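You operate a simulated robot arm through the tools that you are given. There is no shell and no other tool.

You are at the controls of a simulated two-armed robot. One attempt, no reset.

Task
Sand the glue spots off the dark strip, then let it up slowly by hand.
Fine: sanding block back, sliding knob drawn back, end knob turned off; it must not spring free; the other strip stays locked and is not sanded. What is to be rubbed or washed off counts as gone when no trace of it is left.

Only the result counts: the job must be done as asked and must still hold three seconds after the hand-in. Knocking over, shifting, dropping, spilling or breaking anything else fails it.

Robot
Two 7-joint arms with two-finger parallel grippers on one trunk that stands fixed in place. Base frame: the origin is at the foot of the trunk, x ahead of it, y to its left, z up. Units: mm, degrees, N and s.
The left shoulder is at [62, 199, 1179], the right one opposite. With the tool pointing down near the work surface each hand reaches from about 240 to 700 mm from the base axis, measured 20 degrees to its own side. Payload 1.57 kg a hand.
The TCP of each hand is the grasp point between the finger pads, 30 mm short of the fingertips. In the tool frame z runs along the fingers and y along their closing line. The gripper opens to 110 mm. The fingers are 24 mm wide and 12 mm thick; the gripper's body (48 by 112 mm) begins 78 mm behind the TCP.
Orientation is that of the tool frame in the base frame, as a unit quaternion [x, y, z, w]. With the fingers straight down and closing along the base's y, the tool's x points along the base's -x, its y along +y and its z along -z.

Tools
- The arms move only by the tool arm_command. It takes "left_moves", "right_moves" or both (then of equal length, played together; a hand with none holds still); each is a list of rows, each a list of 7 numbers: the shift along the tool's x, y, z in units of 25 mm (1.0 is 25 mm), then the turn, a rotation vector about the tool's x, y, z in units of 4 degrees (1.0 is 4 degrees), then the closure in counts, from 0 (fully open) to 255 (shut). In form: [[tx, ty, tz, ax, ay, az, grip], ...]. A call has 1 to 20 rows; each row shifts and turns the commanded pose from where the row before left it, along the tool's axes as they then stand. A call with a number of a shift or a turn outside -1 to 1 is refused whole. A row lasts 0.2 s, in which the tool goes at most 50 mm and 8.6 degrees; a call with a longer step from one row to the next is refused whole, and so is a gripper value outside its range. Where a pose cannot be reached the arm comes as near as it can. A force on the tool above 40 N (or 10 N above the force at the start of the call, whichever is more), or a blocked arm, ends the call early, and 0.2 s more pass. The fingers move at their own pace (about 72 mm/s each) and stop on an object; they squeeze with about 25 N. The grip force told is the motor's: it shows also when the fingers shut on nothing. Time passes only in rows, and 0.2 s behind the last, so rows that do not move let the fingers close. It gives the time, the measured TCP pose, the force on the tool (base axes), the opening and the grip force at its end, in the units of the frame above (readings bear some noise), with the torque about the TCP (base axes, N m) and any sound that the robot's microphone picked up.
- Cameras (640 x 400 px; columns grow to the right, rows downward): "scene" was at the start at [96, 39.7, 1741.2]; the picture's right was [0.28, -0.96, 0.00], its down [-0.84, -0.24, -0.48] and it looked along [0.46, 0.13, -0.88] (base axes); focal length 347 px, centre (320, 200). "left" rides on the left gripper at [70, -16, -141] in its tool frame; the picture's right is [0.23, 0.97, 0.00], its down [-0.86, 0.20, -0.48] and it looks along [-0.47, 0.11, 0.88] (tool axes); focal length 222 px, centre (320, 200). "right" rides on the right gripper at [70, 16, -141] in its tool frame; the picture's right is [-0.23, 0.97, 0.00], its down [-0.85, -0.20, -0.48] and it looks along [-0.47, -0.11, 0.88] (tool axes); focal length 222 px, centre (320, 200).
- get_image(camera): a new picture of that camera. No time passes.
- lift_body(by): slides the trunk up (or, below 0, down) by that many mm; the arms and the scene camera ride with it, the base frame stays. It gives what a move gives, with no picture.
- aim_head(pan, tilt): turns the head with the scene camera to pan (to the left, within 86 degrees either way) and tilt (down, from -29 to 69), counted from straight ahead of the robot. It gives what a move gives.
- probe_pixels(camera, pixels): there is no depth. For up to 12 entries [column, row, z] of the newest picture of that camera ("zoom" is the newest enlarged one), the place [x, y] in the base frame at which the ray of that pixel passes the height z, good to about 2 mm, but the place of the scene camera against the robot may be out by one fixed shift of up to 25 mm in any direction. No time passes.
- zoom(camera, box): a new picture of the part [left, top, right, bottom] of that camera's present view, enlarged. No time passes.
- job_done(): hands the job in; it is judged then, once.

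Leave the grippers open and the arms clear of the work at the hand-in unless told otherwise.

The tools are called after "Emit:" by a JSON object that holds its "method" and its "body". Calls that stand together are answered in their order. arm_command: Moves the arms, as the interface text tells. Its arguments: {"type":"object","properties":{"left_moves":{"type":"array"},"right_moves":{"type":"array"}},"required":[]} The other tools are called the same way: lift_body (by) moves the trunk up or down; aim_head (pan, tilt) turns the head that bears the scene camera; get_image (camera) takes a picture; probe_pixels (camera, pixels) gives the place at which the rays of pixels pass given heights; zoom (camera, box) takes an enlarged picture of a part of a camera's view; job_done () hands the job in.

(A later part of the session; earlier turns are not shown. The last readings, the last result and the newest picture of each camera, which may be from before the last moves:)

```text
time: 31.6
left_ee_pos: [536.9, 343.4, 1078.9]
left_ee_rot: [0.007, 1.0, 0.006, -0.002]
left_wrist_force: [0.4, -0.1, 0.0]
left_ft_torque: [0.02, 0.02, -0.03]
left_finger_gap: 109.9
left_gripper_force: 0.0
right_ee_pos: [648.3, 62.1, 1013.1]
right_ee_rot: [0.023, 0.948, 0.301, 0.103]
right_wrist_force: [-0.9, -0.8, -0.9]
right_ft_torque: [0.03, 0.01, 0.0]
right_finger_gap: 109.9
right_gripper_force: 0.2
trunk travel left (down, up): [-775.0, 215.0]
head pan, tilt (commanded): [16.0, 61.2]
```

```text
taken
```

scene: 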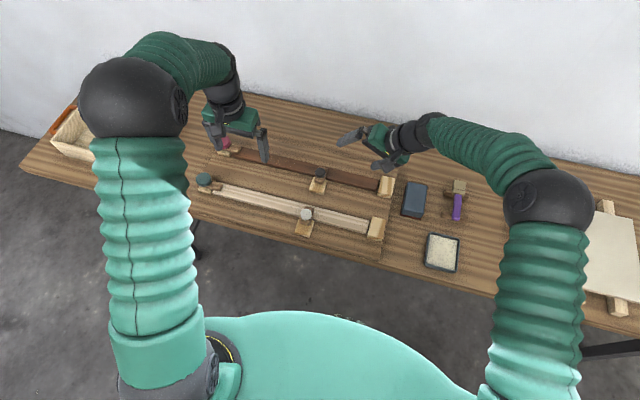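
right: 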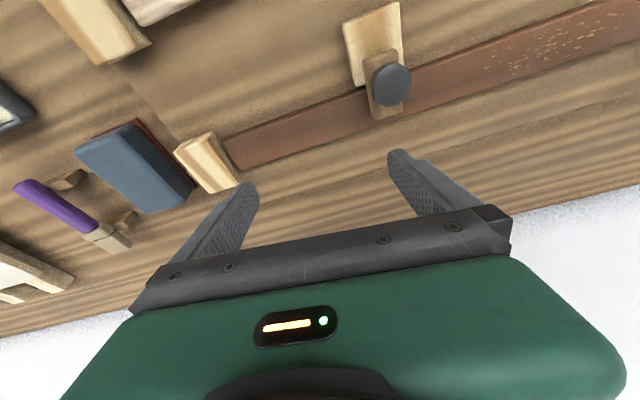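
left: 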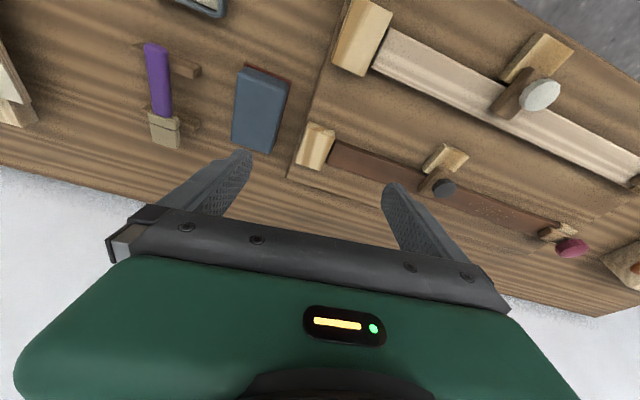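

Emit:
{"method": "arm_command", "body": {"right_moves": [[0.157, 0.73, 0.738, 0, 0, 0, 0], [0.157, 0.73, 0.738, 0, 0, 0, 0], [0.157, 0.73, 0.738, 0, 0, 0, 0], [0.157, 0.73, 0.738, 0, 0, 0, 0], [0, 0, 0, 0, 0, 0, 0]]}}

Emit:
{"method": "get_image", "body": {"camera": "right"}}

```text
time: 32.8
left_ee_pos: [535.5, 344.1, 1078.7]
left_ee_rot: [0.007, 1.0, 0.005, -0.002]
left_wrist_force: [-0.1, 0.0, 0.4]
left_ft_torque: [-0.01, 0.01, -0.04]
left_finger_gap: 110.0
left_gripper_force: 0.1
right_ee_pos: [648.6, 166.0, 993.1]
right_ee_rot: [0.023, 0.948, 0.3, 0.103]
right_wrist_force: [0.4, 0.3, 0.3]
right_ft_torque: [0.02, -0.01, 0.0]
right_finger_gap: 110.0
right_gripper_force: 0.0
trunk travel left (down, up): [-775.0, 215.0]
head pan, tilt (commanded): [16.0, 61.2]
```

```text
taken
```

right: 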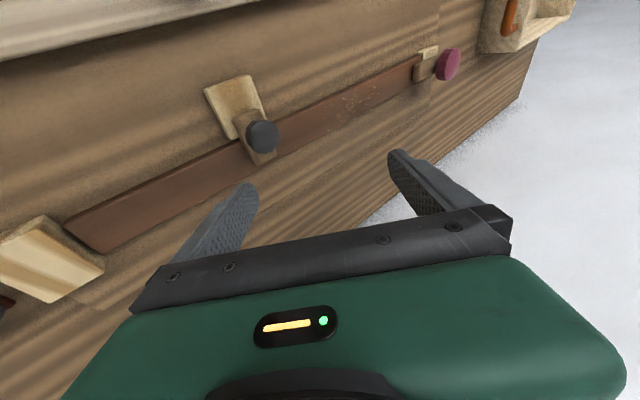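

The rolled right hand reaches over the black knob at (649,166). So the plan holds: handover of the block on the strip, knob turned by the left, slide drawn by the right while the left holds the strip down. Now I bring the right hand back, unroll it (keeping the 12° pitch), and go over the sanding block.

Emit:
{"method": "arm_command", "body": {"right_moves": [[-0.157, -0.73, -0.738, 0, 0, 0, 0], [-0.157, -0.73, -0.738, 0, 0, 0, 0], [-0.157, -0.73, -0.738, 0, 0, 0, 0], [-0.157, -0.73, -0.738, 0, 0, 0, 0], [0, 0, 0, 0.95, 0, -0.2, 0], [0, 0, 0, 0.95, 0, -0.2, 0], [0, 0, 0, 0.95, 0, -0.2, 0], [0, 0, 0, 0.95, 0, -0.2, 0], [0, 0, 0, 0.95, 0, -0.2, 0], [0, 0, 0, 0.95, 0, -0.2, 0], [0, 0, 0, 0.95, 0, -0.2, 0], [0, 0, 0, 0.95, 0, -0.2, 0], [0, 0, 0, 0.95, 0, -0.2, 0], [0, -0.98, 0, 0, 0, 0, 0], [0, -0.98, 0, 0, 0, 0, 0], [0, -0.98, 0, 0, 0, 0, 0], [0, -0.98, 0, 0, 0, 0, 0], [0, -0.98, 0, 0, 0, 0, 0], [0, -0.98, 0, 0, 0, 0, 0], [0, -0.98, 0, 0, 0, 0, 0]]}}

Emit:
{"method": "get_image", "body": {"camera": "right"}}

Emit:
{"method": "get_image", "body": {"camera": "scene"}}

```text
time: 37.0
left_ee_pos: [536.2, 343.5, 1079.1]
left_ee_rot: [0.008, 1.0, 0.006, -0.001]
left_wrist_force: [0.8, 0.5, -0.2]
left_ft_torque: [0.01, -0.02, -0.04]
left_finger_gap: 110.0
left_gripper_force: 0.1
right_ee_pos: [651.3, -109.5, 1011.5]
right_ee_rot: [-0.006, 0.994, 0.003, 0.11]
right_wrist_force: [-0.3, -0.5, -0.8]
right_ft_torque: [0.02, -0.01, 0.0]
right_finger_gap: 109.9
right_gripper_force: 0.0
trunk travel left (down, up): [-775.0, 215.0]
head pan, tilt (commanded): [16.0, 61.2]
```

```text
taken
```

right: 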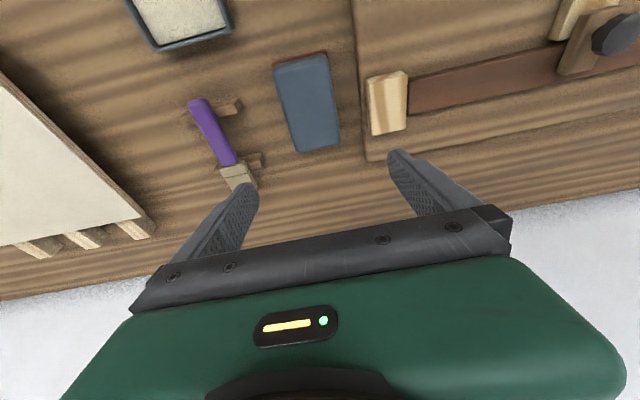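

```text
taken
```

scene: 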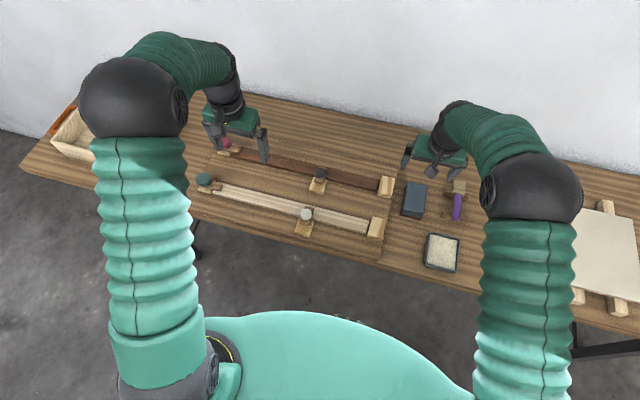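

Emit:
{"method": "zoom", "body": {"camera": "right", "box": [160, 30, 384, 170]}}

```text
2.86 times, centred on (272, 100) of right
```

zoom: 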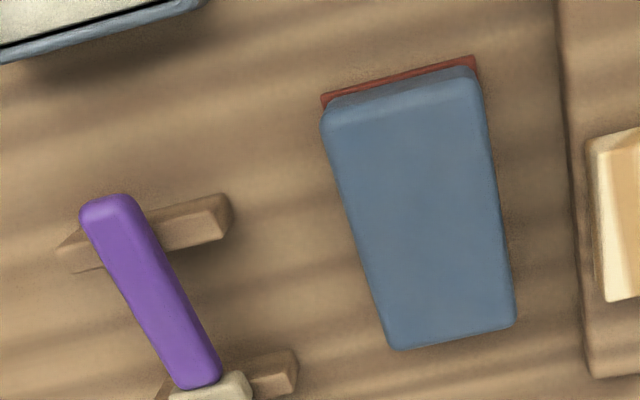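

Emit:
{"method": "probe_pixels", "body": {"camera": "zoom", "pixels": [[324, 128, 880], [482, 85, 880], [516, 322, 880], [393, 348, 880], [322, 107, 838], [477, 68, 838], [322, 107, 845], [477, 68, 845], [298, 375, 845], [230, 220, 845], [240, 385, 860], [588, 375, 850]]}}

Emit:
{"method": "zoom", "body": {"camera": "scene", "box": [375, 160, 487, 230]}}

```text
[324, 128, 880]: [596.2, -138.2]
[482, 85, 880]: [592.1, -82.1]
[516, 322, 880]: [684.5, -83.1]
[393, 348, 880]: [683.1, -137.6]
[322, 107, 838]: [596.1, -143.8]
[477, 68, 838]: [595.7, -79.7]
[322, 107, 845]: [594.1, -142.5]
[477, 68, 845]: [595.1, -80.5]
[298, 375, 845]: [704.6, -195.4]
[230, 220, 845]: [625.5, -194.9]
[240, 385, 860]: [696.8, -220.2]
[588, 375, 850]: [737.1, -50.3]
```

```text
5.71 times, centred on (431, 195) of scene
```

zoom: 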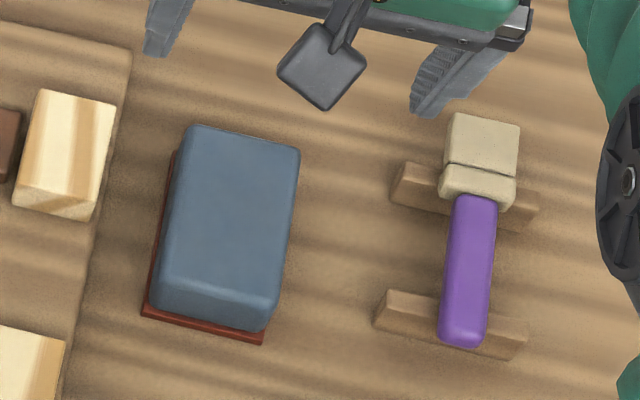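

The block measures x 594–684, y −138 to −82, centre about (639,−110). I lower the right hand with open fingers straddling it, stopping first at z≈915 to check.

Emit:
{"method": "arm_command", "body": {"right_moves": [[0.253, -0.004, 0.73, 0, 0, 0, 0], [0.253, -0.004, 0.73, 0, 0, 0, 0], [0.253, -0.004, 0.73, 0, 0, 0, 0], [0.253, -0.004, 0.73, 0, 0, 0, 0], [0.253, -0.004, 0.73, 0, 0, 0, 0], [0, 0, 0, 0, 0, 0, 0]]}}

Emit:
{"method": "get_image", "body": {"camera": "right"}}

Emit:
{"method": "zoom", "body": {"camera": "scene", "box": [375, 150, 487, 220]}}

```text
time: 38.4
left_ee_pos: [536.3, 344.0, 1077.5]
left_ee_rot: [0.007, 1.0, 0.006, -0.002]
left_wrist_force: [-0.3, 0.7, -0.2]
left_ft_torque: [0.01, 0.01, 0.01]
left_finger_gap: 110.2
left_gripper_force: 0.1
right_ee_pos: [639.3, -111.3, 916.5]
right_ee_rot: [-0.006, 0.994, 0.001, 0.11]
right_wrist_force: [0.9, 0.0, -0.1]
right_ft_torque: [-0.01, 0.0, 0.01]
right_finger_gap: 110.1
right_gripper_force: 0.1
trunk travel left (down, up): [-775.0, 215.0]
head pan, tilt (commanded): [16.0, 61.2]
```

```text
taken
```

right: 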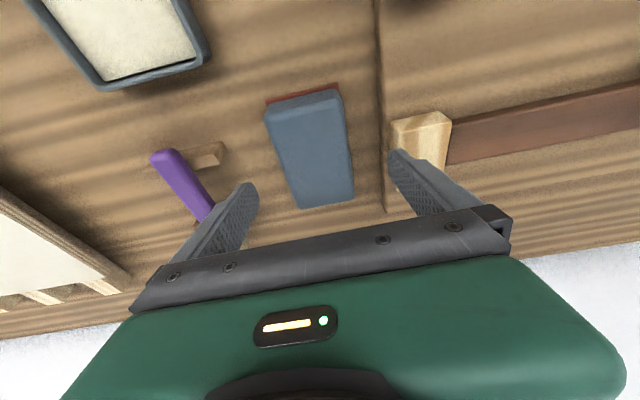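

```text
5.71 times, centred on (431, 185) of scene
```

zoom: 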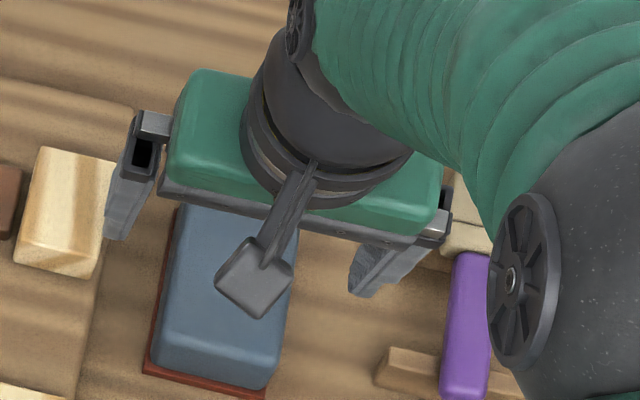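

The +y finger would come down close to the board edge (y≈−48), so I first narrow the opening to about 85 mm, then go down to TCP z≈885 and look at the gap.

Emit:
{"method": "arm_command", "body": {"right_moves": [[0, 0, 0, 0, 0, 0, 58], [0, 0, 0, 0, 0, 0, 58], [0.09, 0.02, 0.4, 0, 0, 0, 58], [0.09, 0.02, 0.4, 0, 0, 0, 58], [0.09, 0.02, 0.4, 0, 0, 0, 58], [0, 0, 0, 0, 0, 0, 58]]}}

Emit:
{"method": "get_image", "body": {"camera": "right"}}

```text
time: 39.8
left_ee_pos: [536.1, 343.7, 1080.1]
left_ee_rot: [0.007, 1.0, 0.006, -0.002]
left_wrist_force: [-0.1, 0.0, 1.0]
left_ft_torque: [-0.02, 0.0, -0.02]
left_finger_gap: 109.7
left_gripper_force: 0.1
right_ee_pos: [639.5, -108.0, 885.9]
right_ee_rot: [-0.006, 0.994, 0.002, 0.11]
right_wrist_force: [-0.9, -0.1, -0.1]
right_ft_torque: [-0.02, -0.03, -0.01]
right_finger_gap: 84.8
right_gripper_force: 0.0
trunk travel left (down, up): [-775.0, 215.0]
head pan, tilt (commanded): [16.0, 61.2]
```

```text
taken
```

right: 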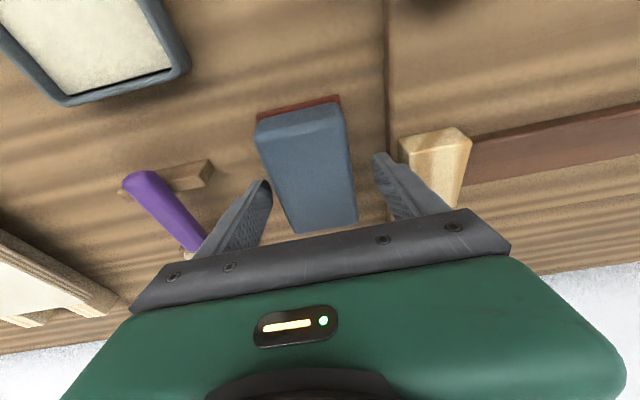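

Both fingers straddle the block evenly. I close on it.

Emit:
{"method": "arm_command", "body": {"right_moves": [[0, 0, 0, 0, 0, 0, 255], [0, 0, 0, 0, 0, 0, 255], [0, 0, 0, 0, 0, 0, 255], [0, 0, 0, 0, 0, 0, 255]]}}

Emit:
{"method": "get_image", "body": {"camera": "right"}}

```text
time: 40.8
left_ee_pos: [535.7, 343.9, 1079.2]
left_ee_rot: [0.007, 1.0, 0.005, -0.002]
left_wrist_force: [0.5, -0.3, 0.2]
left_ft_torque: [0.02, 0.01, 0.01]
left_finger_gap: 110.1
left_gripper_force: 0.0
right_ee_pos: [640.4, -107.2, 885.7]
right_ee_rot: [-0.006, 0.994, 0.002, 0.11]
right_wrist_force: [0.9, -0.5, -0.4]
right_ft_torque: [-0.07, -0.05, 0.04]
right_finger_gap: 59.6
right_gripper_force: 25.4
trunk travel left (down, up): [-775.0, 215.0]
head pan, tilt (commanded): [16.0, 61.2]
```

```text
taken
```

right: 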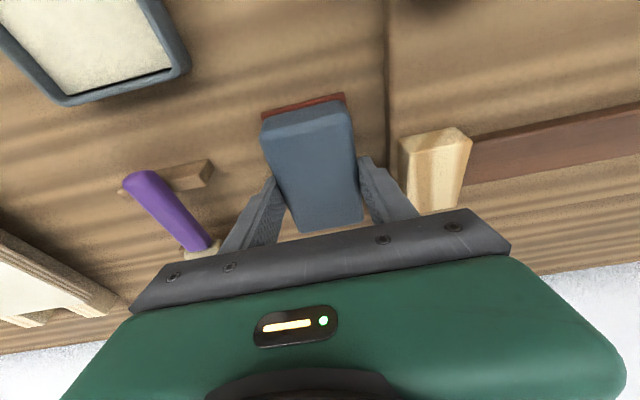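

Gripped (gap 59.6, 25 N). I lift it 80 mm straight up and check the hold.

Emit:
{"method": "arm_command", "body": {"right_moves": [[-0.14, 0, -0.625, 0, 0, 0, 255], [-0.14, 0, -0.625, 0, 0, 0, 255], [-0.14, 0, -0.625, 0, 0, 0, 255], [-0.14, 0, -0.625, 0, 0, 0, 255], [-0.14, 0, -0.625, 0, 0, 0, 255], [0, 0, 0, 0, 0, 0, 255]]}}

Emit:
{"method": "get_image", "body": {"camera": "right"}}

Emit:
{"method": "get_image", "body": {"camera": "scene"}}

```text
time: 42.2
left_ee_pos: [536.1, 344.5, 1079.1]
left_ee_rot: [0.006, 1.0, 0.005, -0.002]
left_wrist_force: [0.1, -0.8, 0.1]
left_ft_torque: [0.01, 0.02, 0.01]
left_finger_gap: 110.0
left_gripper_force: 0.1
right_ee_pos: [639.3, -107.8, 967.0]
right_ee_rot: [-0.006, 0.994, 0.001, 0.109]
right_wrist_force: [0.0, 0.2, -1.7]
right_ft_torque: [-0.02, 0.02, -0.04]
right_finger_gap: 59.6
right_gripper_force: 24.9
trunk travel left (down, up): [-775.0, 215.0]
head pan, tilt (commanded): [16.0, 61.2]
```

```text
taken
```

right: 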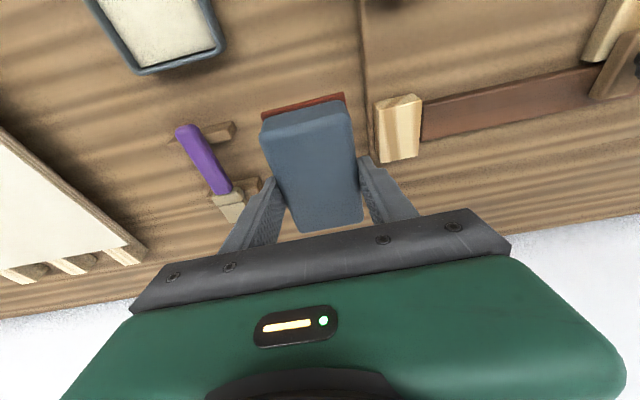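

```text
taken
```

scene: 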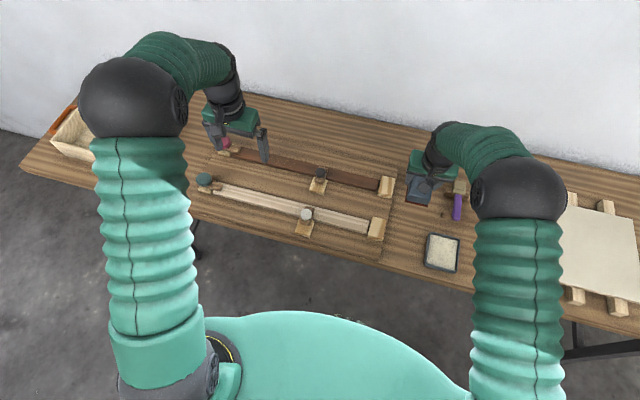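

Lifted cleanly. I carry it over the dark strip's plain part between stop and slide, to about (653,56), staying high.

Emit:
{"method": "arm_command", "body": {"right_moves": [[-0.073, 0.94, 0.016, 0, 0, 0, 255], [-0.073, 0.94, 0.016, 0, 0, 0, 255], [-0.073, 0.94, 0.016, 0, 0, 0, 255], [-0.073, 0.94, 0.016, 0, 0, 0, 255], [-0.073, 0.94, 0.016, 0, 0, 0, 255], [-0.073, 0.94, 0.016, 0, 0, 0, 255], [-0.073, 0.94, 0.016, 0, 0, 0, 255], [0, 0, 0, 0, 0, 0, 255]]}}

Emit:
{"method": "get_image", "body": {"camera": "right"}}

Emit:
{"method": "zoom", "body": {"camera": "scene", "box": [290, 110, 450, 210]}}

```text
time: 44.0
left_ee_pos: [535.8, 343.8, 1078.6]
left_ee_rot: [0.007, 1.0, 0.006, -0.001]
left_wrist_force: [-0.8, -0.2, 0.5]
left_ft_torque: [0.01, 0.01, 0.02]
left_finger_gap: 110.1
left_gripper_force: 0.1
right_ee_pos: [651.2, 57.1, 966.3]
right_ee_rot: [-0.006, 0.994, 0.001, 0.109]
right_wrist_force: [0.3, -0.1, -1.8]
right_ft_torque: [0.03, 0.0, 0.0]
right_finger_gap: 59.6
right_gripper_force: 24.7
trunk travel left (down, up): [-775.0, 215.0]
head pan, tilt (commanded): [16.0, 61.2]
```

```text
taken
```

right: 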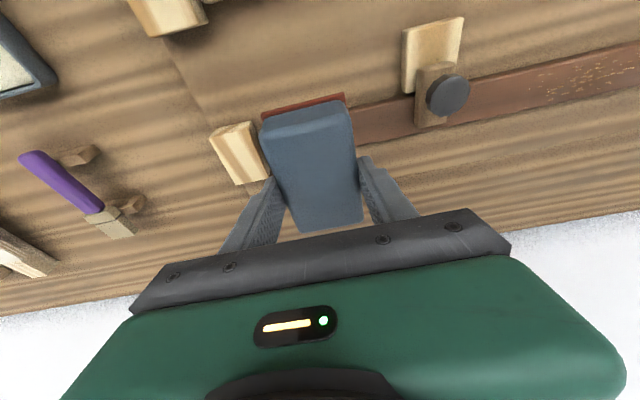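

```text
4.00 times, centred on (370, 160) of scene
```

zoom: 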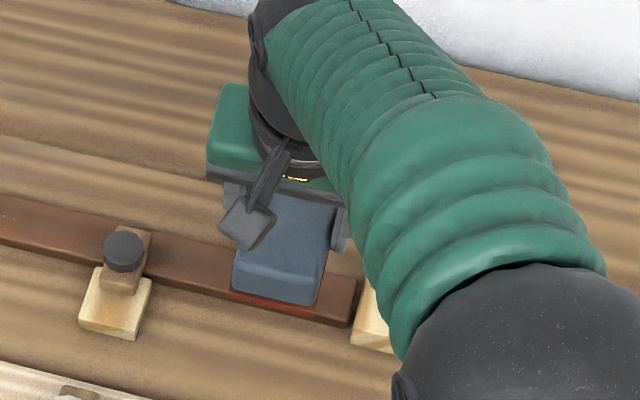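

I lower it 40 mm towards the strip, then will feel for contact in small steps.

Emit:
{"method": "arm_command", "body": {"right_moves": [[0.116, 0, 0.52, 0, 0, 0, 255], [0.116, 0, 0.52, 0, 0, 0, 255], [0.116, 0, 0.52, 0, 0, 0, 255], [0, 0, 0, 0, 0, 0, 255]]}}

Emit:
{"method": "arm_command", "body": {"right_moves": [[0.009, 0, 0.039, 0, 0, 0, 255], [0.009, 0, 0.039, 0, 0, 0, 255], [0.009, 0, 0.039, 0, 0, 0, 255], [0.009, 0, 0.039, 0, 0, 0, 255]]}}

```text
time: 45.0
left_ee_pos: [536.1, 345.0, 1079.8]
left_ee_rot: [0.007, 1.0, 0.005, -0.002]
left_wrist_force: [-0.3, 0.1, 0.3]
left_ft_torque: [0.0, -0.02, 0.02]
left_finger_gap: 110.0
left_gripper_force: 0.0
right_ee_pos: [653.0, 58.8, 927.8]
right_ee_rot: [-0.007, 0.994, 0.001, 0.108]
right_wrist_force: [-0.5, -0.6, -1.9]
right_ft_torque: [-0.01, 0.01, -0.01]
right_finger_gap: 59.4
right_gripper_force: 24.8
trunk travel left (down, up): [-775.0, 215.0]
head pan, tilt (commanded): [16.0, 61.2]
```

```text
time: 46.0
left_ee_pos: [537.0, 344.3, 1078.8]
left_ee_rot: [0.007, 1.0, 0.005, -0.002]
left_wrist_force: [-0.4, 0.3, 0.1]
left_ft_torque: [0.0, 0.01, 0.0]
left_finger_gap: 109.8
left_gripper_force: 0.0
right_ee_pos: [651.8, 58.6, 922.2]
right_ee_rot: [-0.005, 0.994, 0.002, 0.109]
right_wrist_force: [-0.3, 0.8, -1.6]
right_ft_torque: [-0.02, 0.01, 0.01]
right_finger_gap: 59.5
right_gripper_force: 25.0
trunk travel left (down, up): [-775.0, 215.0]
head pan, tilt (commanded): [16.0, 61.2]
```

No contact yet at z 922. I go on down in 1 mm steps.

Emit:
{"method": "arm_command", "body": {"right_moves": [[0.009, 0, 0.039, 0, 0, 0, 255], [0.009, 0, 0.039, 0, 0, 0, 255], [0.009, 0, 0.039, 0, 0, 0, 255]]}}

Emit:
{"method": "arm_command", "body": {"right_moves": [[0.009, 0, 0.039, 0, 0, 0, 255], [0.009, 0, 0.039, 0, 0, 0, 255], [0.009, 0, 0.039, 0, 0, 0, 255]]}}

```text
time: 46.8
left_ee_pos: [536.0, 344.1, 1078.9]
left_ee_rot: [0.008, 1.0, 0.006, -0.002]
left_wrist_force: [-0.8, -0.2, -0.5]
left_ft_torque: [-0.02, 0.03, -0.02]
left_finger_gap: 109.6
left_gripper_force: 0.0
right_ee_pos: [651.6, 57.5, 919.2]
right_ee_rot: [-0.006, 0.994, 0.001, 0.109]
right_wrist_force: [-0.1, 0.0, -1.2]
right_ft_torque: [-0.04, -0.03, 0.01]
right_finger_gap: 59.5
right_gripper_force: 24.5
trunk travel left (down, up): [-775.0, 215.0]
head pan, tilt (commanded): [16.0, 61.2]
```

```text
time: 47.6
left_ee_pos: [535.3, 344.3, 1079.6]
left_ee_rot: [0.007, 1.0, 0.005, -0.002]
left_wrist_force: [0.5, -0.2, 0.4]
left_ft_torque: [-0.01, -0.01, -0.01]
left_finger_gap: 110.2
left_gripper_force: 0.0
right_ee_pos: [651.6, 56.7, 917.7]
right_ee_rot: [-0.006, 0.994, 0.002, 0.111]
right_wrist_force: [1.9, 0.1, 6.3]
right_ft_torque: [0.15, 0.01, -0.02]
right_finger_gap: 59.4
right_gripper_force: 24.9
trunk travel left (down, up): [-775.0, 215.0]
head pan, tilt (commanded): [16.0, 61.2]
```

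Contact: the vertical force went from −1.6 to +6.3 N at TCP z≈917.7. I ease up 1 mm, then open the fingers to 85 mm.

Emit:
{"method": "arm_command", "body": {"right_moves": [[-0.01, 0, -0.045, 0, 0, 0, 255], [0, 0, 0, 0, 0, 0, 255], [0, 0, 0, 0, 0, 0, 150], [0, 0, 0, 0, 0, 0, 100], [0, 0, 0, 0, 0, 0, 58], [0, 0, 0, 0, 0, 0, 58]]}}

Emit:
{"method": "get_image", "body": {"camera": "right"}}

Emit:
{"method": "zoom", "body": {"camera": "scene", "box": [290, 110, 450, 210]}}

```text
time: 49.0
left_ee_pos: [536.1, 344.8, 1077.7]
left_ee_rot: [0.007, 1.0, 0.005, -0.001]
left_wrist_force: [-0.3, 0.1, -0.1]
left_ft_torque: [0.0, 0.02, 0.03]
left_finger_gap: 110.1
left_gripper_force: 0.0
right_ee_pos: [651.2, 55.7, 917.6]
right_ee_rot: [-0.006, 0.994, 0.001, 0.109]
right_wrist_force: [-0.5, 0.1, -0.3]
right_ft_torque: [-0.01, 0.01, 0.03]
right_finger_gap: 84.9
right_gripper_force: 0.1
trunk travel left (down, up): [-775.0, 215.0]
head pan, tilt (commanded): [16.0, 61.2]
```

```text
taken
```

right: 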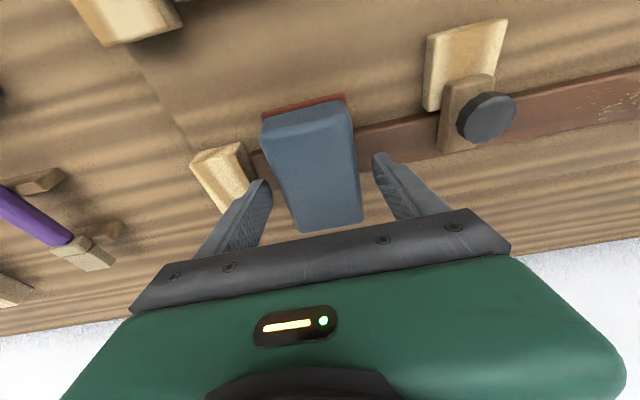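

```text
4.00 times, centred on (370, 160) of scene
```

zoom: 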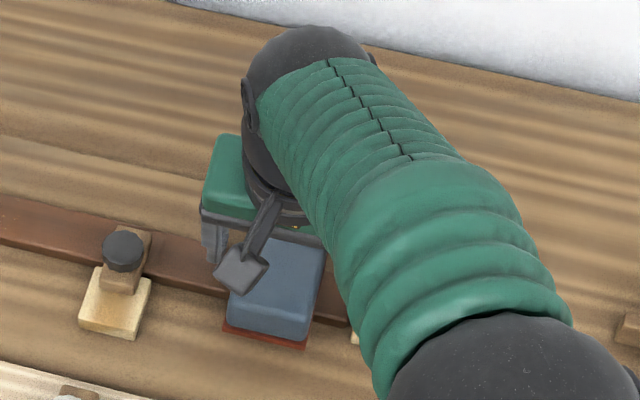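

The block rests on the strip, fingers clear. I raise the right hand straight up and move it away to the right.

Emit:
{"method": "arm_command", "body": {"right_moves": [[-0.157, 0, -0.703, 0, 0, 0, 58], [-0.157, 0, -0.703, 0, 0, 0, 58], [-0.157, 0, -0.703, 0, 0, 0, 58], [-0.157, 0, -0.703, 0, 0, 0, 58], [-0.157, 0, -0.703, 0, 0, 0, 58], [0, -0.9, -0.3, 0, 0, 0, 58], [0, -0.9, -0.3, 0, 0, 0, 58], [0.3, -0.9, -0.3, 0, 0, 0, 58], [0.3, -0.9, -0.3, 0, 0, 0, 58], [0.3, -0.9, 0, 0, 0, 0, 58], [0.3, -0.9, 0, 0, 0, 0, 58], [0.3, -0.9, 0, 0, 0, 0, 58], [0.3, -0.9, 0, 0, 0, 0, 58], [0.3, -0.9, 0, 0, 0, 0, 58], [0.3, -0.9, 0, 0, 0, 0, 58], [0.3, -0.9, 0, 0, 0, 0, 58], [0.3, -0.9, 0, 0, 0, 0, 58], [0.3, -0.9, 0, 0, 0, 0, 58]]}}

Emit:
{"method": "zoom", "body": {"camera": "scene", "box": [290, 110, 450, 210]}}

```text
time: 52.8
left_ee_pos: [535.3, 343.3, 1079.3]
left_ee_rot: [0.007, 1.0, 0.007, -0.001]
left_wrist_force: [0.7, -1.0, 0.0]
left_ft_torque: [-0.01, -0.01, 0.02]
left_finger_gap: 109.8
left_gripper_force: 0.1
right_ee_pos: [568.4, -237.5, 1019.5]
right_ee_rot: [-0.006, 0.994, 0.003, 0.11]
right_wrist_force: [0.2, -0.6, 0.0]
right_ft_torque: [0.0, 0.02, 0.0]
right_finger_gap: 85.0
right_gripper_force: 0.1
trunk travel left (down, up): [-775.0, 215.0]
head pan, tilt (commanded): [16.0, 61.2]
```

```text
4.00 times, centred on (370, 160) of scene
```

zoom: 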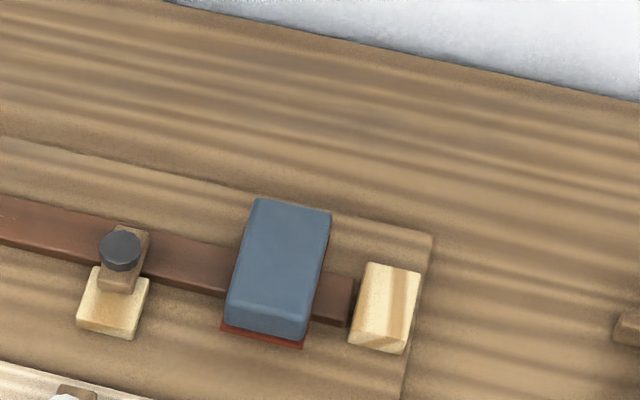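

The block lies squarely over the strip at about (650.5, 56.5). Now the left hand goes over it, straightening its small tilt, and stops at z≈960 (fingertips 930, above the knobs).

Emit:
{"method": "arm_command", "body": {"left_moves": [[-0.383, -0.958, 0.3, 0.17, -0.06, -0.2, 0], [-0.383, -0.958, 0.3, 0, 0, 0, 0], [-0.383, -0.958, 0.3, 0, 0, 0, 0], [-0.383, -0.958, 0.3, 0, 0, 0, 0], [-0.383, -0.958, 0.3, 0, 0, 0, 0], [-0.383, -0.958, 0.3, 0, 0, 0, 0], [-0.383, -0.958, 0.3, 0, 0, 0, 0], [-0.383, -0.958, 0.3, 0, 0, 0, 0], [-0.383, -0.958, 0.3, 0, 0, 0, 0], [-0.383, -0.958, 0.5, 0, 0, 0, 0], [-0.383, -0.958, 0.7, 0, 0, 0, 0], [-0.383, -0.958, 0.86, 0, 0, 0, 0], [0, 0, 0, 0, 0, 0, 0]]}}

Emit:
{"method": "get_image", "body": {"camera": "left"}}

Emit:
{"method": "get_image", "body": {"camera": "scene"}}

```text
time: 55.6
left_ee_pos: [652.1, 54.3, 961.7]
left_ee_rot: [0.0, 1.0, 0.001, -0.001]
left_wrist_force: [0.9, 0.1, 0.0]
left_ft_torque: [-0.01, 0.01, -0.02]
left_finger_gap: 109.7
left_gripper_force: 0.1
right_ee_pos: [568.1, -237.1, 1019.8]
right_ee_rot: [-0.006, 0.994, 0.003, 0.11]
right_wrist_force: [0.5, -0.5, 1.0]
right_ft_torque: [-0.02, 0.01, 0.04]
right_finger_gap: 85.1
right_gripper_force: 0.0
trunk travel left (down, up): [-775.0, 215.0]
head pan, tilt (commanded): [16.0, 61.2]
```

```text
taken
```

left: 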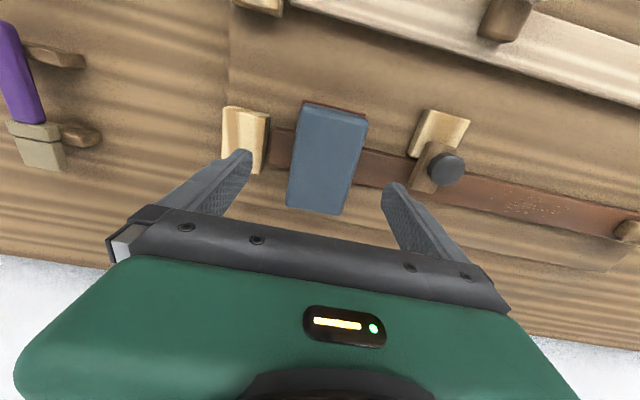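

```text
taken
```

scene: 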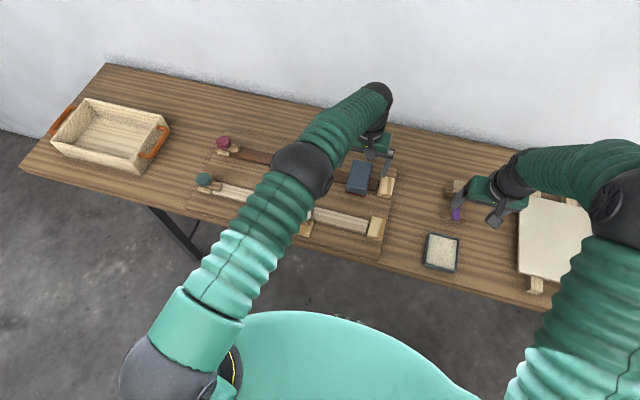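

I check the block's exact place in the left view before closing round it.

Emit:
{"method": "zoom", "body": {"camera": "left", "box": [230, 90, 430, 215]}}

```text
3.20 times, centred on (330, 152) of left
```

zoom: 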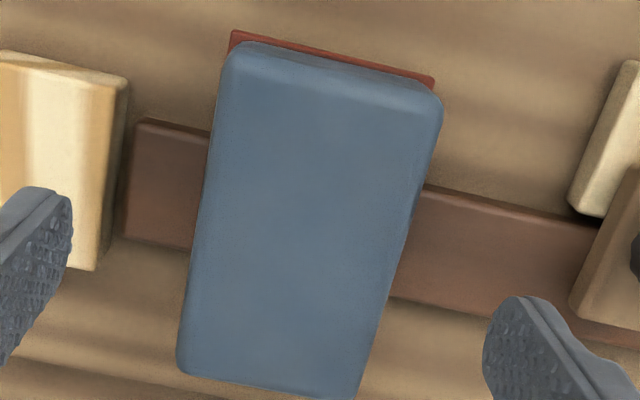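

Emit:
{"method": "probe_pixels", "body": {"camera": "zoom", "pixels": [[222, 60, 912], [441, 102, 912], [178, 368, 912], [355, 398, 912], [428, 190, 870], [390, 296, 870], [215, 130, 870], [190, 245, 870], [590, 218, 867], [128, 90, 870], [98, 268, 870]]}}

```text
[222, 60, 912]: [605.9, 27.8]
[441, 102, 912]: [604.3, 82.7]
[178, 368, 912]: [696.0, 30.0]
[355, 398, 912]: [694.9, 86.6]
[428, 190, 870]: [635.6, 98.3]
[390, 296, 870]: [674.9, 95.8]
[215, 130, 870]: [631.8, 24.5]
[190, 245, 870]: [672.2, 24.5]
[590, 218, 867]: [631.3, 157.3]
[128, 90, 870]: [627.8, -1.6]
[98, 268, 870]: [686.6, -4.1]
```

Block centre (650.5, 56.7). I narrow the opening to 85 mm and lower the left hand to TCP z≈910 (fingertips 880, above the strip's top at 870).

Emit:
{"method": "arm_command", "body": {"left_moves": [[0, 0, 0, 0, 0, 0, 58], [0, 0, 0, 0, 0, 0, 58], [0.015, 0.024, 0.51, 0, 0, 0, 58], [0.015, 0.024, 0.51, 0, 0, 0, 58], [0.015, 0.024, 0.51, 0, 0, 0, 58], [0.015, 0.024, 0.51, 0, 0, 0, 58], [0, 0, 0, 0, 0, 0, 58]]}}

Emit:
{"method": "get_image", "body": {"camera": "left"}}

```text
time: 57.2
left_ee_pos: [650.8, 57.9, 909.1]
left_ee_rot: [0.0, 1.0, 0.001, 0.0]
left_wrist_force: [-0.2, -0.3, 0.4]
left_ft_torque: [0.02, 0.0, 0.02]
left_finger_gap: 84.9
left_gripper_force: 0.1
right_ee_pos: [568.5, -237.8, 1018.6]
right_ee_rot: [-0.005, 0.994, 0.002, 0.109]
right_wrist_force: [0.3, 0.0, -0.3]
right_ft_torque: [0.0, -0.03, -0.03]
right_finger_gap: 85.2
right_gripper_force: 0.1
trunk travel left (down, up): [-775.0, 215.0]
head pan, tilt (commanded): [16.0, 61.2]
```

```text
taken
```

left: 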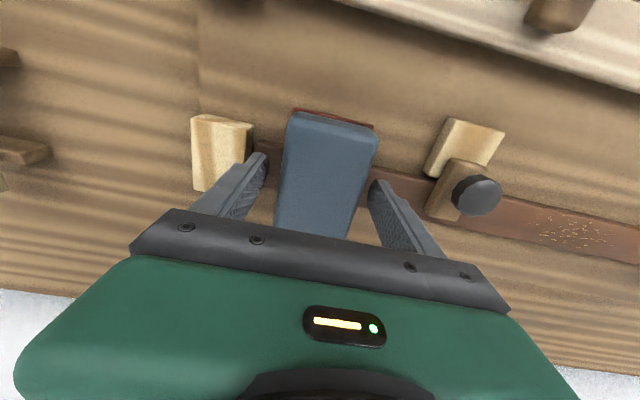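

The fingers stand evenly on both sides. I close the left hand on the block and lift it 60 mm.

Emit:
{"method": "arm_command", "body": {"left_moves": [[0, 0, 0, 0, 0, 0, 255], [0, 0, 0, 0, 0, 0, 255], [0, 0, 0, 0, 0, 0, 255], [0, 0, 0, 0, 0, 0, 255], [0, 0, -0.6, 0, 0, 0, 255], [0, 0, -0.6, 0, 0, 0, 255], [0, 0, -0.6, 0, 0, 0, 255], [0, 0, -0.6, 0, 0, 0, 255], [0, 0, 0, 0, 0, 0, 255]]}}

Emit:
{"method": "get_image", "body": {"camera": "left"}}

```text
time: 59.2
left_ee_pos: [650.7, 57.6, 968.6]
left_ee_rot: [0.0, 1.0, -0.001, 0.0]
left_wrist_force: [0.5, 0.5, -1.8]
left_ft_torque: [0.04, -0.02, 0.01]
left_finger_gap: 59.6
left_gripper_force: 25.3
right_ee_pos: [567.5, -237.9, 1018.4]
right_ee_rot: [-0.006, 0.994, 0.002, 0.11]
right_wrist_force: [0.4, 0.3, 0.2]
right_ft_torque: [-0.03, 0.01, 0.01]
right_finger_gap: 85.2
right_gripper_force: 0.1
trunk travel left (down, up): [-775.0, 215.0]
head pan, tilt (commanded): [16.0, 61.2]
```

```text
taken
```

left: 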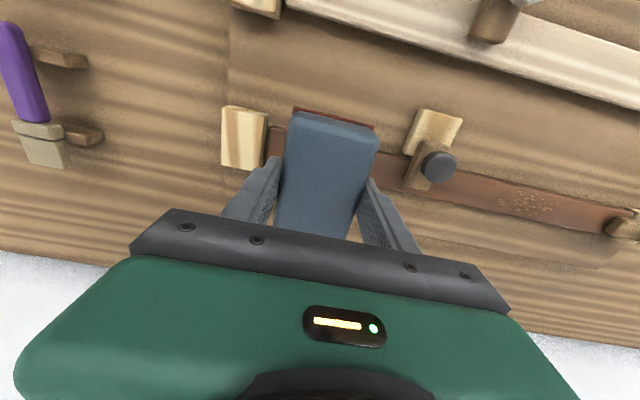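

Held well. I carry it, a bit higher, over the black knob to the glue spots at y≈310.

Emit:
{"method": "arm_command", "body": {"left_moves": [[0, 0, -0.6, 0, 0, 0, 255], [-0.01, 0.92, 0, 0, 0, 0, 255], [-0.01, 0.92, 0, 0, 0, 0, 255], [-0.01, 0.92, 0, 0, 0, 0, 255], [-0.01, 0.92, 0, 0, 0, 0, 255], [-0.01, 0.92, 0, 0, 0, 0, 255], [-0.01, 0.92, 0, 0, 0, 0, 255], [-0.01, 0.92, 0, 0, 0, 0, 255], [-0.01, 0.92, 0, 0, 0, 0, 255], [-0.01, 0.92, 0, 0, 0, 0, 255], [-0.01, 0.92, 0, 0, 0, 0, 255], [-0.01, 0.92, 0, 0, 0, 0, 255], [0, 0, 0, 0, 0, 0, 255]]}}

Emit:
{"method": "arm_command", "body": {"left_moves": [[0, 0, 0.5, 0, 0, 0, 255], [0, 0, 0.5, 0, 0, 0, 255], [0, 0, 0.5, 0, 0, 0, 255], [0, 0, 0.5, 0, 0, 0, 255], [0, 0, 0.5, 0, 0, 0, 255], [0, 0, 0, 0, 0, 0, 255]]}}

Emit:
{"method": "get_image", "body": {"camera": "scene"}}

Emit:
{"method": "get_image", "body": {"camera": "left"}}

```text
time: 62.0
left_ee_pos: [653.7, 312.3, 982.4]
left_ee_rot: [0.0, 1.0, -0.001, 0.0]
left_wrist_force: [0.6, -0.5, -1.4]
left_ft_torque: [0.03, -0.04, 0.01]
left_finger_gap: 59.9
left_gripper_force: 24.5
right_ee_pos: [567.9, -236.8, 1020.0]
right_ee_rot: [-0.006, 0.994, 0.003, 0.109]
right_wrist_force: [-0.1, 0.9, -0.3]
right_ft_torque: [0.0, -0.01, 0.01]
right_finger_gap: 84.7
right_gripper_force: 0.1
trunk travel left (down, up): [-775.0, 215.0]
head pan, tilt (commanded): [16.0, 61.2]
```

```text
time: 63.4
left_ee_pos: [652.7, 311.7, 920.3]
left_ee_rot: [0.0, 1.0, -0.001, 0.0]
left_wrist_force: [0.0, -0.1, -1.1]
left_ft_torque: [-0.01, -0.04, -0.01]
left_finger_gap: 59.7
left_gripper_force: 25.1
right_ee_pos: [566.4, -235.9, 1019.7]
right_ee_rot: [-0.006, 0.994, 0.003, 0.109]
right_wrist_force: [0.9, -0.7, 0.4]
right_ft_torque: [0.02, 0.0, 0.0]
right_finger_gap: 85.1
right_gripper_force: 0.0
trunk travel left (down, up): [-775.0, 215.0]
head pan, tilt (commanded): [16.0, 61.2]
```

```text
taken
```

scene: 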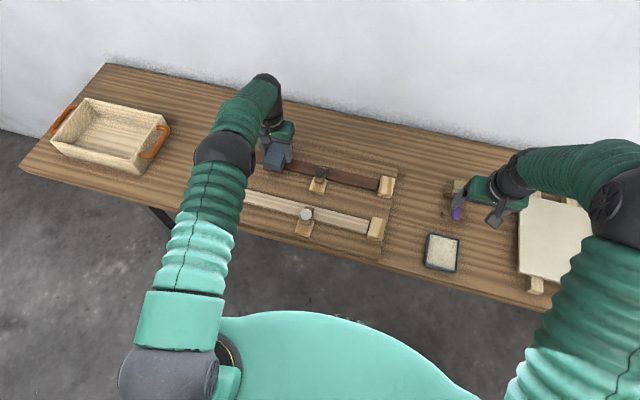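

```text
taken
```

left: 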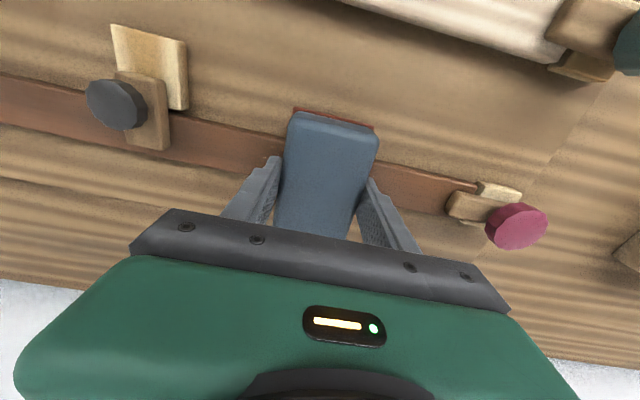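

Over the spots at z 920, about 11 mm above contact. I lower 9 mm, then press in small steps.

Emit:
{"method": "arm_command", "body": {"left_moves": [[0, 0, 0.12, 0, 0, 0, 255], [0, 0, 0.12, 0, 0, 0, 255], [0, 0, 0.12, 0, 0, 0, 255], [0, 0, 0, 0, 0, 0, 255]]}}

Emit:
{"method": "arm_command", "body": {"left_moves": [[0, 0, 0.04, 0, 0, 0, 255], [0, 0, 0.04, 0, 0, 0, 255], [0, 0, 0.04, 0, 0, 0, 255], [0, 0, 0, 0, 0, 0, 255]]}}

```text
time: 64.4
left_ee_pos: [653.4, 311.8, 911.5]
left_ee_rot: [0.0, 1.0, 0.0, 0.0]
left_wrist_force: [-0.2, 0.1, -2.0]
left_ft_torque: [0.01, -0.01, -0.01]
left_finger_gap: 59.6
left_gripper_force: 25.8
right_ee_pos: [567.9, -237.0, 1019.0]
right_ee_rot: [-0.006, 0.994, 0.002, 0.109]
right_wrist_force: [-0.8, -0.5, -0.2]
right_ft_torque: [-0.03, 0.0, 0.01]
right_finger_gap: 85.0
right_gripper_force: 0.0
trunk travel left (down, up): [-775.0, 215.0]
head pan, tilt (commanded): [16.0, 61.2]
```

```text
time: 65.4
left_ee_pos: [653.3, 311.6, 908.6]
left_ee_rot: [0.0, 1.0, 0.0, 0.001]
left_wrist_force: [1.5, 0.0, 2.8]
left_ft_torque: [0.17, -0.05, -0.04]
left_finger_gap: 59.6
left_gripper_force: 24.8
right_ee_pos: [568.8, -237.4, 1019.8]
right_ee_rot: [-0.007, 0.994, 0.002, 0.11]
right_wrist_force: [0.1, -0.5, 0.0]
right_ft_torque: [-0.02, 0.01, 0.0]
right_finger_gap: 85.2
right_gripper_force: 0.0
trunk travel left (down, up): [-775.0, 215.0]
head pan, tilt (commanded): [16.0, 61.2]
```

Touching with about 4–5 N. I press 1.5 mm more and make a first slow stroke to −y (to y≈262) and back.

Emit:
{"method": "arm_command", "body": {"left_moves": [[0, 0, 0.06, 0, 0, 0, 255], [0, -0.4, 0, 0, 0, 0, 255], [0, -0.4, 0, 0, 0, 0, 255], [0, -0.4, 0, 0, 0, 0, 255], [0, -0.4, 0, 0, 0, 0, 255], [0, -0.4, 0, 0, 0, 0, 255]]}}

Emit:
{"method": "arm_command", "body": {"left_moves": [[0, 0.4, 0, 0, 0, 0, 255], [0, 0.4, 0, 0, 0, 0, 255], [0, 0.4, 0, 0, 0, 0, 255], [0, 0.4, 0, 0, 0, 0, 255], [0, 0.4, 0, 0, 0, 0, 255], [0, 0.4, 0, 0, 0, 0, 255], [0, 0.4, 0, 0, 0, 0, 255], [0, 0.4, 0, 0, 0, 0, 255], [0, 0.4, 0, 0, 0, 0, 255], [0, 0.4, 0, 0, 0, 0, 255]]}}

Emit:
{"method": "zoom", "body": {"camera": "left", "box": [100, 80, 420, 280]}}

```text
time: 66.8
left_ee_pos: [652.3, 262.1, 907.7]
left_ee_rot: [0.0, 1.0, 0.001, 0.002]
left_wrist_force: [0.2, 5.5, 12.3]
left_ft_torque: [-0.01, 0.15, -0.04]
left_finger_gap: 59.7
left_gripper_force: 24.3
right_ee_pos: [567.6, -237.4, 1020.5]
right_ee_rot: [-0.007, 0.994, 0.003, 0.109]
right_wrist_force: [-0.3, 0.2, 0.4]
right_ft_torque: [-0.01, 0.01, 0.02]
right_finger_gap: 84.8
right_gripper_force: 0.1
trunk travel left (down, up): [-775.0, 215.0]
head pan, tilt (commanded): [16.0, 61.2]
```

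```text
time: 69.0
left_ee_pos: [651.2, 361.0, 909.3]
left_ee_rot: [0.0, 1.0, -0.001, 0.002]
left_wrist_force: [2.2, -3.0, 9.8]
left_ft_torque: [-0.19, 0.09, 0.05]
left_finger_gap: 59.7
left_gripper_force: 24.9
right_ee_pos: [567.3, -238.2, 1019.6]
right_ee_rot: [-0.005, 0.994, 0.003, 0.11]
right_wrist_force: [-0.1, -0.2, -0.1]
right_ft_torque: [0.0, -0.01, 0.03]
right_finger_gap: 84.9
right_gripper_force: 0.1
trunk travel left (down, up): [-775.0, 215.0]
head pan, tilt (commanded): [16.0, 61.2]
```

```text
2.00 times, centred on (260, 180) of left
```

zoom: 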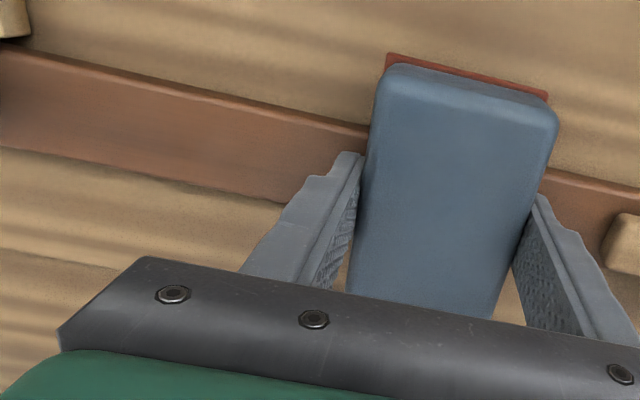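

The spots already seem gone on the part rubbed. I make two more full double strokes over y≈255–368 to catch every trace.

Emit:
{"method": "arm_command", "body": {"left_moves": [[0, 0.3, 0, 0, 0, 0, 255], [0, -0.5, 0, 0, 0, 0, 255], [0, -0.5, 0, 0, 0, 0, 255], [0, -0.5, 0, 0, 0, 0, 255], [0, -0.5, 0, 0, 0, 0, 255], [0, -0.5, 0, 0, 0, 0, 255], [0, -0.5, 0, 0, 0, 0, 255], [0, -0.5, 0, 0, 0, 0, 255], [0, -0.5, 0, 0, 0, 0, 255], [0, -0.5, 0, 0, 0, 0, 255], [0, 0.5, 0, 0, 0, 0, 255], [0, 0.5, 0, 0, 0, 0, 255], [0, 0.5, 0, 0, 0, 0, 255], [0, 0.5, 0, 0, 0, 0, 255], [0, 0.5, 0, 0, 0, 0, 255], [0, 0.5, 0, 0, 0, 0, 255], [0, 0.5, 0, 0, 0, 0, 255], [0, 0.5, 0, 0, 0, 0, 255], [0, 0.5, 0, 0, 0, 0, 255]]}}

Emit:
{"method": "arm_command", "body": {"left_moves": [[0.08, -0.5, 0, 0, 0, 0, 255], [0, -0.5, 0, 0, 0, 0, 255], [0, -0.5, 0, 0, 0, 0, 255], [0, -0.5, 0, 0, 0, 0, 255], [0, -0.5, 0, 0, 0, 0, 255], [0, -0.5, 0, 0, 0, 0, 255], [0, -0.5, 0, 0, 0, 0, 255], [0, -0.5, 0, 0, 0, 0, 255], [0, -0.5, 0, 0, 0, 0, 255], [0, 0.5, 0, 0, 0, 0, 255], [0, 0.5, 0, 0, 0, 0, 255], [0, 0.5, 0, 0, 0, 0, 255], [0, 0.5, 0, 0, 0, 0, 255], [0, 0.5, 0, 0, 0, 0, 255], [0, 0.5, 0, 0, 0, 0, 255], [0, 0.5, 0, 0, 0, 0, 255], [0, 0.5, 0, 0, 0, 0, 255], [0, 0.5, 0, 0, 0, 0, 255]]}}

```text
time: 73.0
left_ee_pos: [646.6, 368.0, 908.3]
left_ee_rot: [0.0, 1.0, 0.0, -0.002]
left_wrist_force: [-0.6, -1.6, 3.6]
left_ft_torque: [0.09, -0.13, -0.02]
left_finger_gap: 59.9
left_gripper_force: 24.9
left hand out of reach, approached as far as the arm can: row 1, 3, 5, 6, 8, 10, 14, 16, 18, 19
right_ee_pos: [568.2, -237.0, 1019.0]
right_ee_rot: [-0.006, 0.994, 0.003, 0.11]
right_wrist_force: [0.4, 0.7, 0.4]
right_ft_torque: [0.06, 0.01, -0.04]
right_finger_gap: 85.0
right_gripper_force: 0.0
trunk travel left (down, up): [-775.0, 215.0]
head pan, tilt (commanded): [16.0, 61.2]
```

```text
time: 76.8
left_ee_pos: [647.1, 368.3, 908.2]
left_ee_rot: [0.0, 1.0, 0.0, 0.0]
left_wrist_force: [-0.5, -1.9, 2.5]
left_ft_torque: [0.06, -0.12, -0.02]
left_finger_gap: 59.7
left_gripper_force: 25.0
right_ee_pos: [567.9, -237.0, 1020.2]
right_ee_rot: [-0.006, 0.994, 0.002, 0.11]
right_wrist_force: [0.5, -0.3, -0.1]
right_ft_torque: [-0.02, -0.01, 0.01]
right_finger_gap: 85.1
right_gripper_force: 0.0
trunk travel left (down, up): [-775.0, 215.0]
head pan, tilt (commanded): [16.0, 61.2]
```

I lift the block 70 mm, move it off to the −y side, and inspect the rubbed strip.

Emit:
{"method": "arm_command", "body": {"left_moves": [[0, 0, -0.7, 0, 0, 0, 255], [0, 0, -0.7, 0, 0, 0, 255], [0, 0, -0.7, 0, 0, 0, 255], [0, 0, -0.7, 0, 0, 0, 255], [0, -0.9, 0, 0, 0, 0, 255], [0, -0.9, 0, 0, 0, 0, 255], [0, -0.9, 0, 0, 0, 0, 255], [0, -0.9, 0, 0, 0, 0, 255], [0, -0.9, 0, 0, 0, 0, 255], [0, -0.9, 0, 0, 0, 0, 255], [0, -0.9, 0, 0, 0, 0, 255], [0, -0.9, 0, 0, 0, 0, 255], [0, 0, 0, 0, 0, 0, 255]]}}

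Emit:
{"method": "zoom", "body": {"camera": "left", "box": [360, 100, 640, 275]}}

Emit:
{"method": "zoom", "body": {"camera": "scene", "box": [210, 125, 330, 200]}}

```text
time: 79.6
left_ee_pos: [647.0, 187.3, 978.2]
left_ee_rot: [0.0, 1.0, 0.0, 0.0]
left_wrist_force: [-0.3, -0.3, -1.4]
left_ft_torque: [0.02, -0.01, 0.0]
left_finger_gap: 59.7
left_gripper_force: 25.5
right_ee_pos: [568.8, -236.8, 1018.6]
right_ee_rot: [-0.006, 0.994, 0.002, 0.109]
right_wrist_force: [0.3, 0.0, 0.0]
right_ft_torque: [0.0, -0.02, 0.03]
right_finger_gap: 85.0
right_gripper_force: 0.0
trunk travel left (down, up): [-775.0, 215.0]
head pan, tilt (commanded): [16.0, 61.2]
```

```text
2.29 times, centred on (500, 188) of left
```

zoom: 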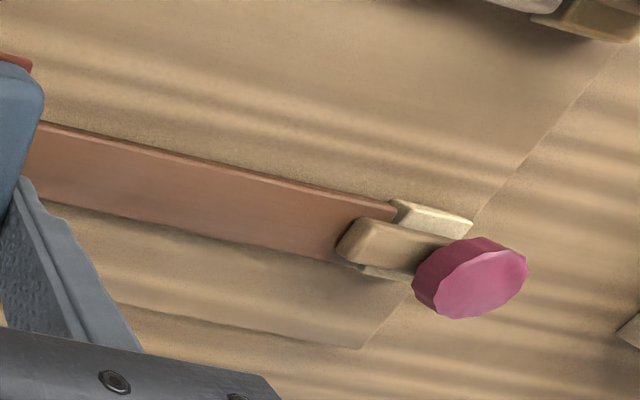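

```text
5.33 times, centred on (270, 162) of scene
```

zoom: 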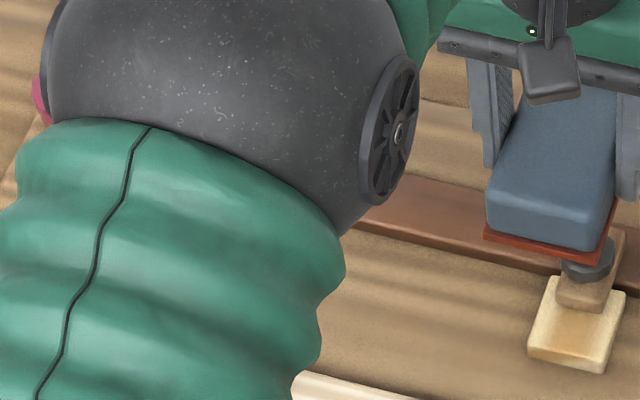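

It looks clean. I enlarge the rubbed part much more to search for any trace.

Emit:
{"method": "zoom", "body": {"camera": "left", "box": [368, 140, 464, 200]}}

Emit:
{"method": "zoom", "body": {"camera": "left", "box": [440, 160, 536, 220]}}

```text
6.67 times, centred on (416, 170) of left
```

zoom: 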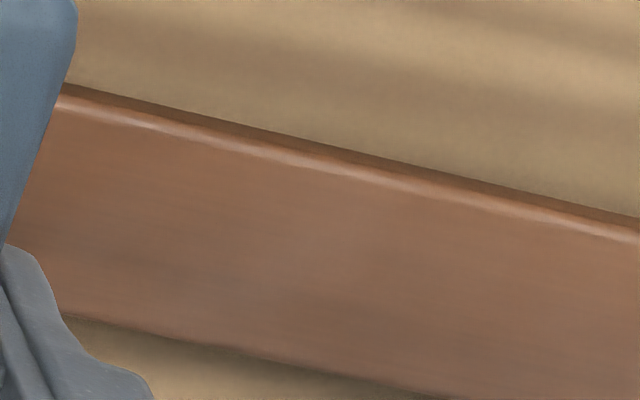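

```text
6.67 times, centred on (488, 190) of left
```

zoom: 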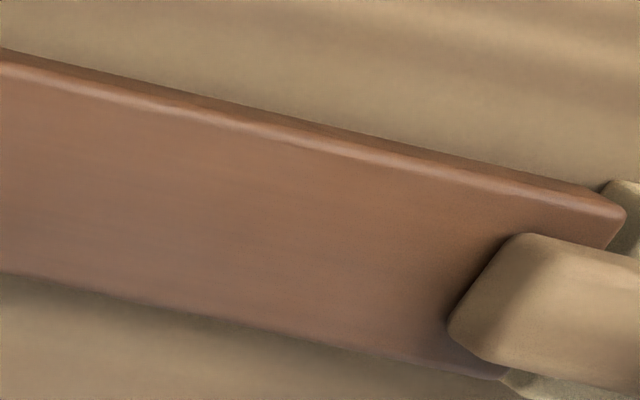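

No trace visible. I carry the block back to the hand-over spot on the strip at y≈57 and lower it.

Emit:
{"method": "arm_command", "body": {"left_moves": [[-0.028, -0.87, 0, 0, 0, 0, 255], [-0.028, -0.87, 0, 0, 0, 0, 255], [-0.028, -0.87, 0, 0, 0, 0, 255], [-0.028, -0.87, 0, 0, 0, 0, 255], [-0.028, -0.87, 0, 0, 0, 0, 255], [-0.028, -0.87, 0, 0, 0, 0, 255], [0, 0, 0.5, 0, 0, 0, 255], [0, 0, 0.5, 0, 0, 0, 255], [0, 0, 0.5, 0, 0, 0, 255], [0, 0, 0.5, 0, 0, 0, 255], [0, 0, 0.5, 0, 0, 0, 255], [0, 0, 0, 0, 0, 0, 255]]}}

Emit:
{"method": "arm_command", "body": {"left_moves": [[0, 0, 0.06, 0, 0, 0, 255], [0, 0, 0.06, 0, 0, 0, 255], [0, 0, 0.06, 0, 0, 0, 255], [0, 0, 0, 0, 0, 0, 255]]}}

```text
time: 82.2
left_ee_pos: [650.7, 55.0, 915.3]
left_ee_rot: [0.0, 1.0, -0.001, -0.001]
left_wrist_force: [-0.1, 0.0, -1.0]
left_ft_torque: [0.01, -0.01, 0.01]
left_finger_gap: 59.8
left_gripper_force: 24.7
right_ee_pos: [566.9, -238.3, 1018.1]
right_ee_rot: [-0.006, 0.994, 0.003, 0.11]
right_wrist_force: [0.5, 0.8, -0.4]
right_ft_torque: [0.04, -0.02, -0.03]
right_finger_gap: 85.2
right_gripper_force: 0.0
trunk travel left (down, up): [-775.0, 215.0]
head pan, tilt (commanded): [16.0, 61.2]
```

```text
time: 83.2
left_ee_pos: [651.9, 55.2, 911.2]
left_ee_rot: [-0.001, 1.0, 0.0, 0.0]
left_wrist_force: [0.8, -0.3, -1.5]
left_ft_torque: [0.01, 0.0, -0.01]
left_finger_gap: 59.5
left_gripper_force: 24.8
right_ee_pos: [568.4, -237.2, 1018.3]
right_ee_rot: [-0.006, 0.994, 0.002, 0.109]
right_wrist_force: [0.6, -0.1, -0.3]
right_ft_torque: [0.0, 0.0, 0.0]
right_finger_gap: 85.1
right_gripper_force: 0.0
trunk travel left (down, up): [-775.0, 215.0]
head pan, tilt (commanded): [16.0, 61.2]
```

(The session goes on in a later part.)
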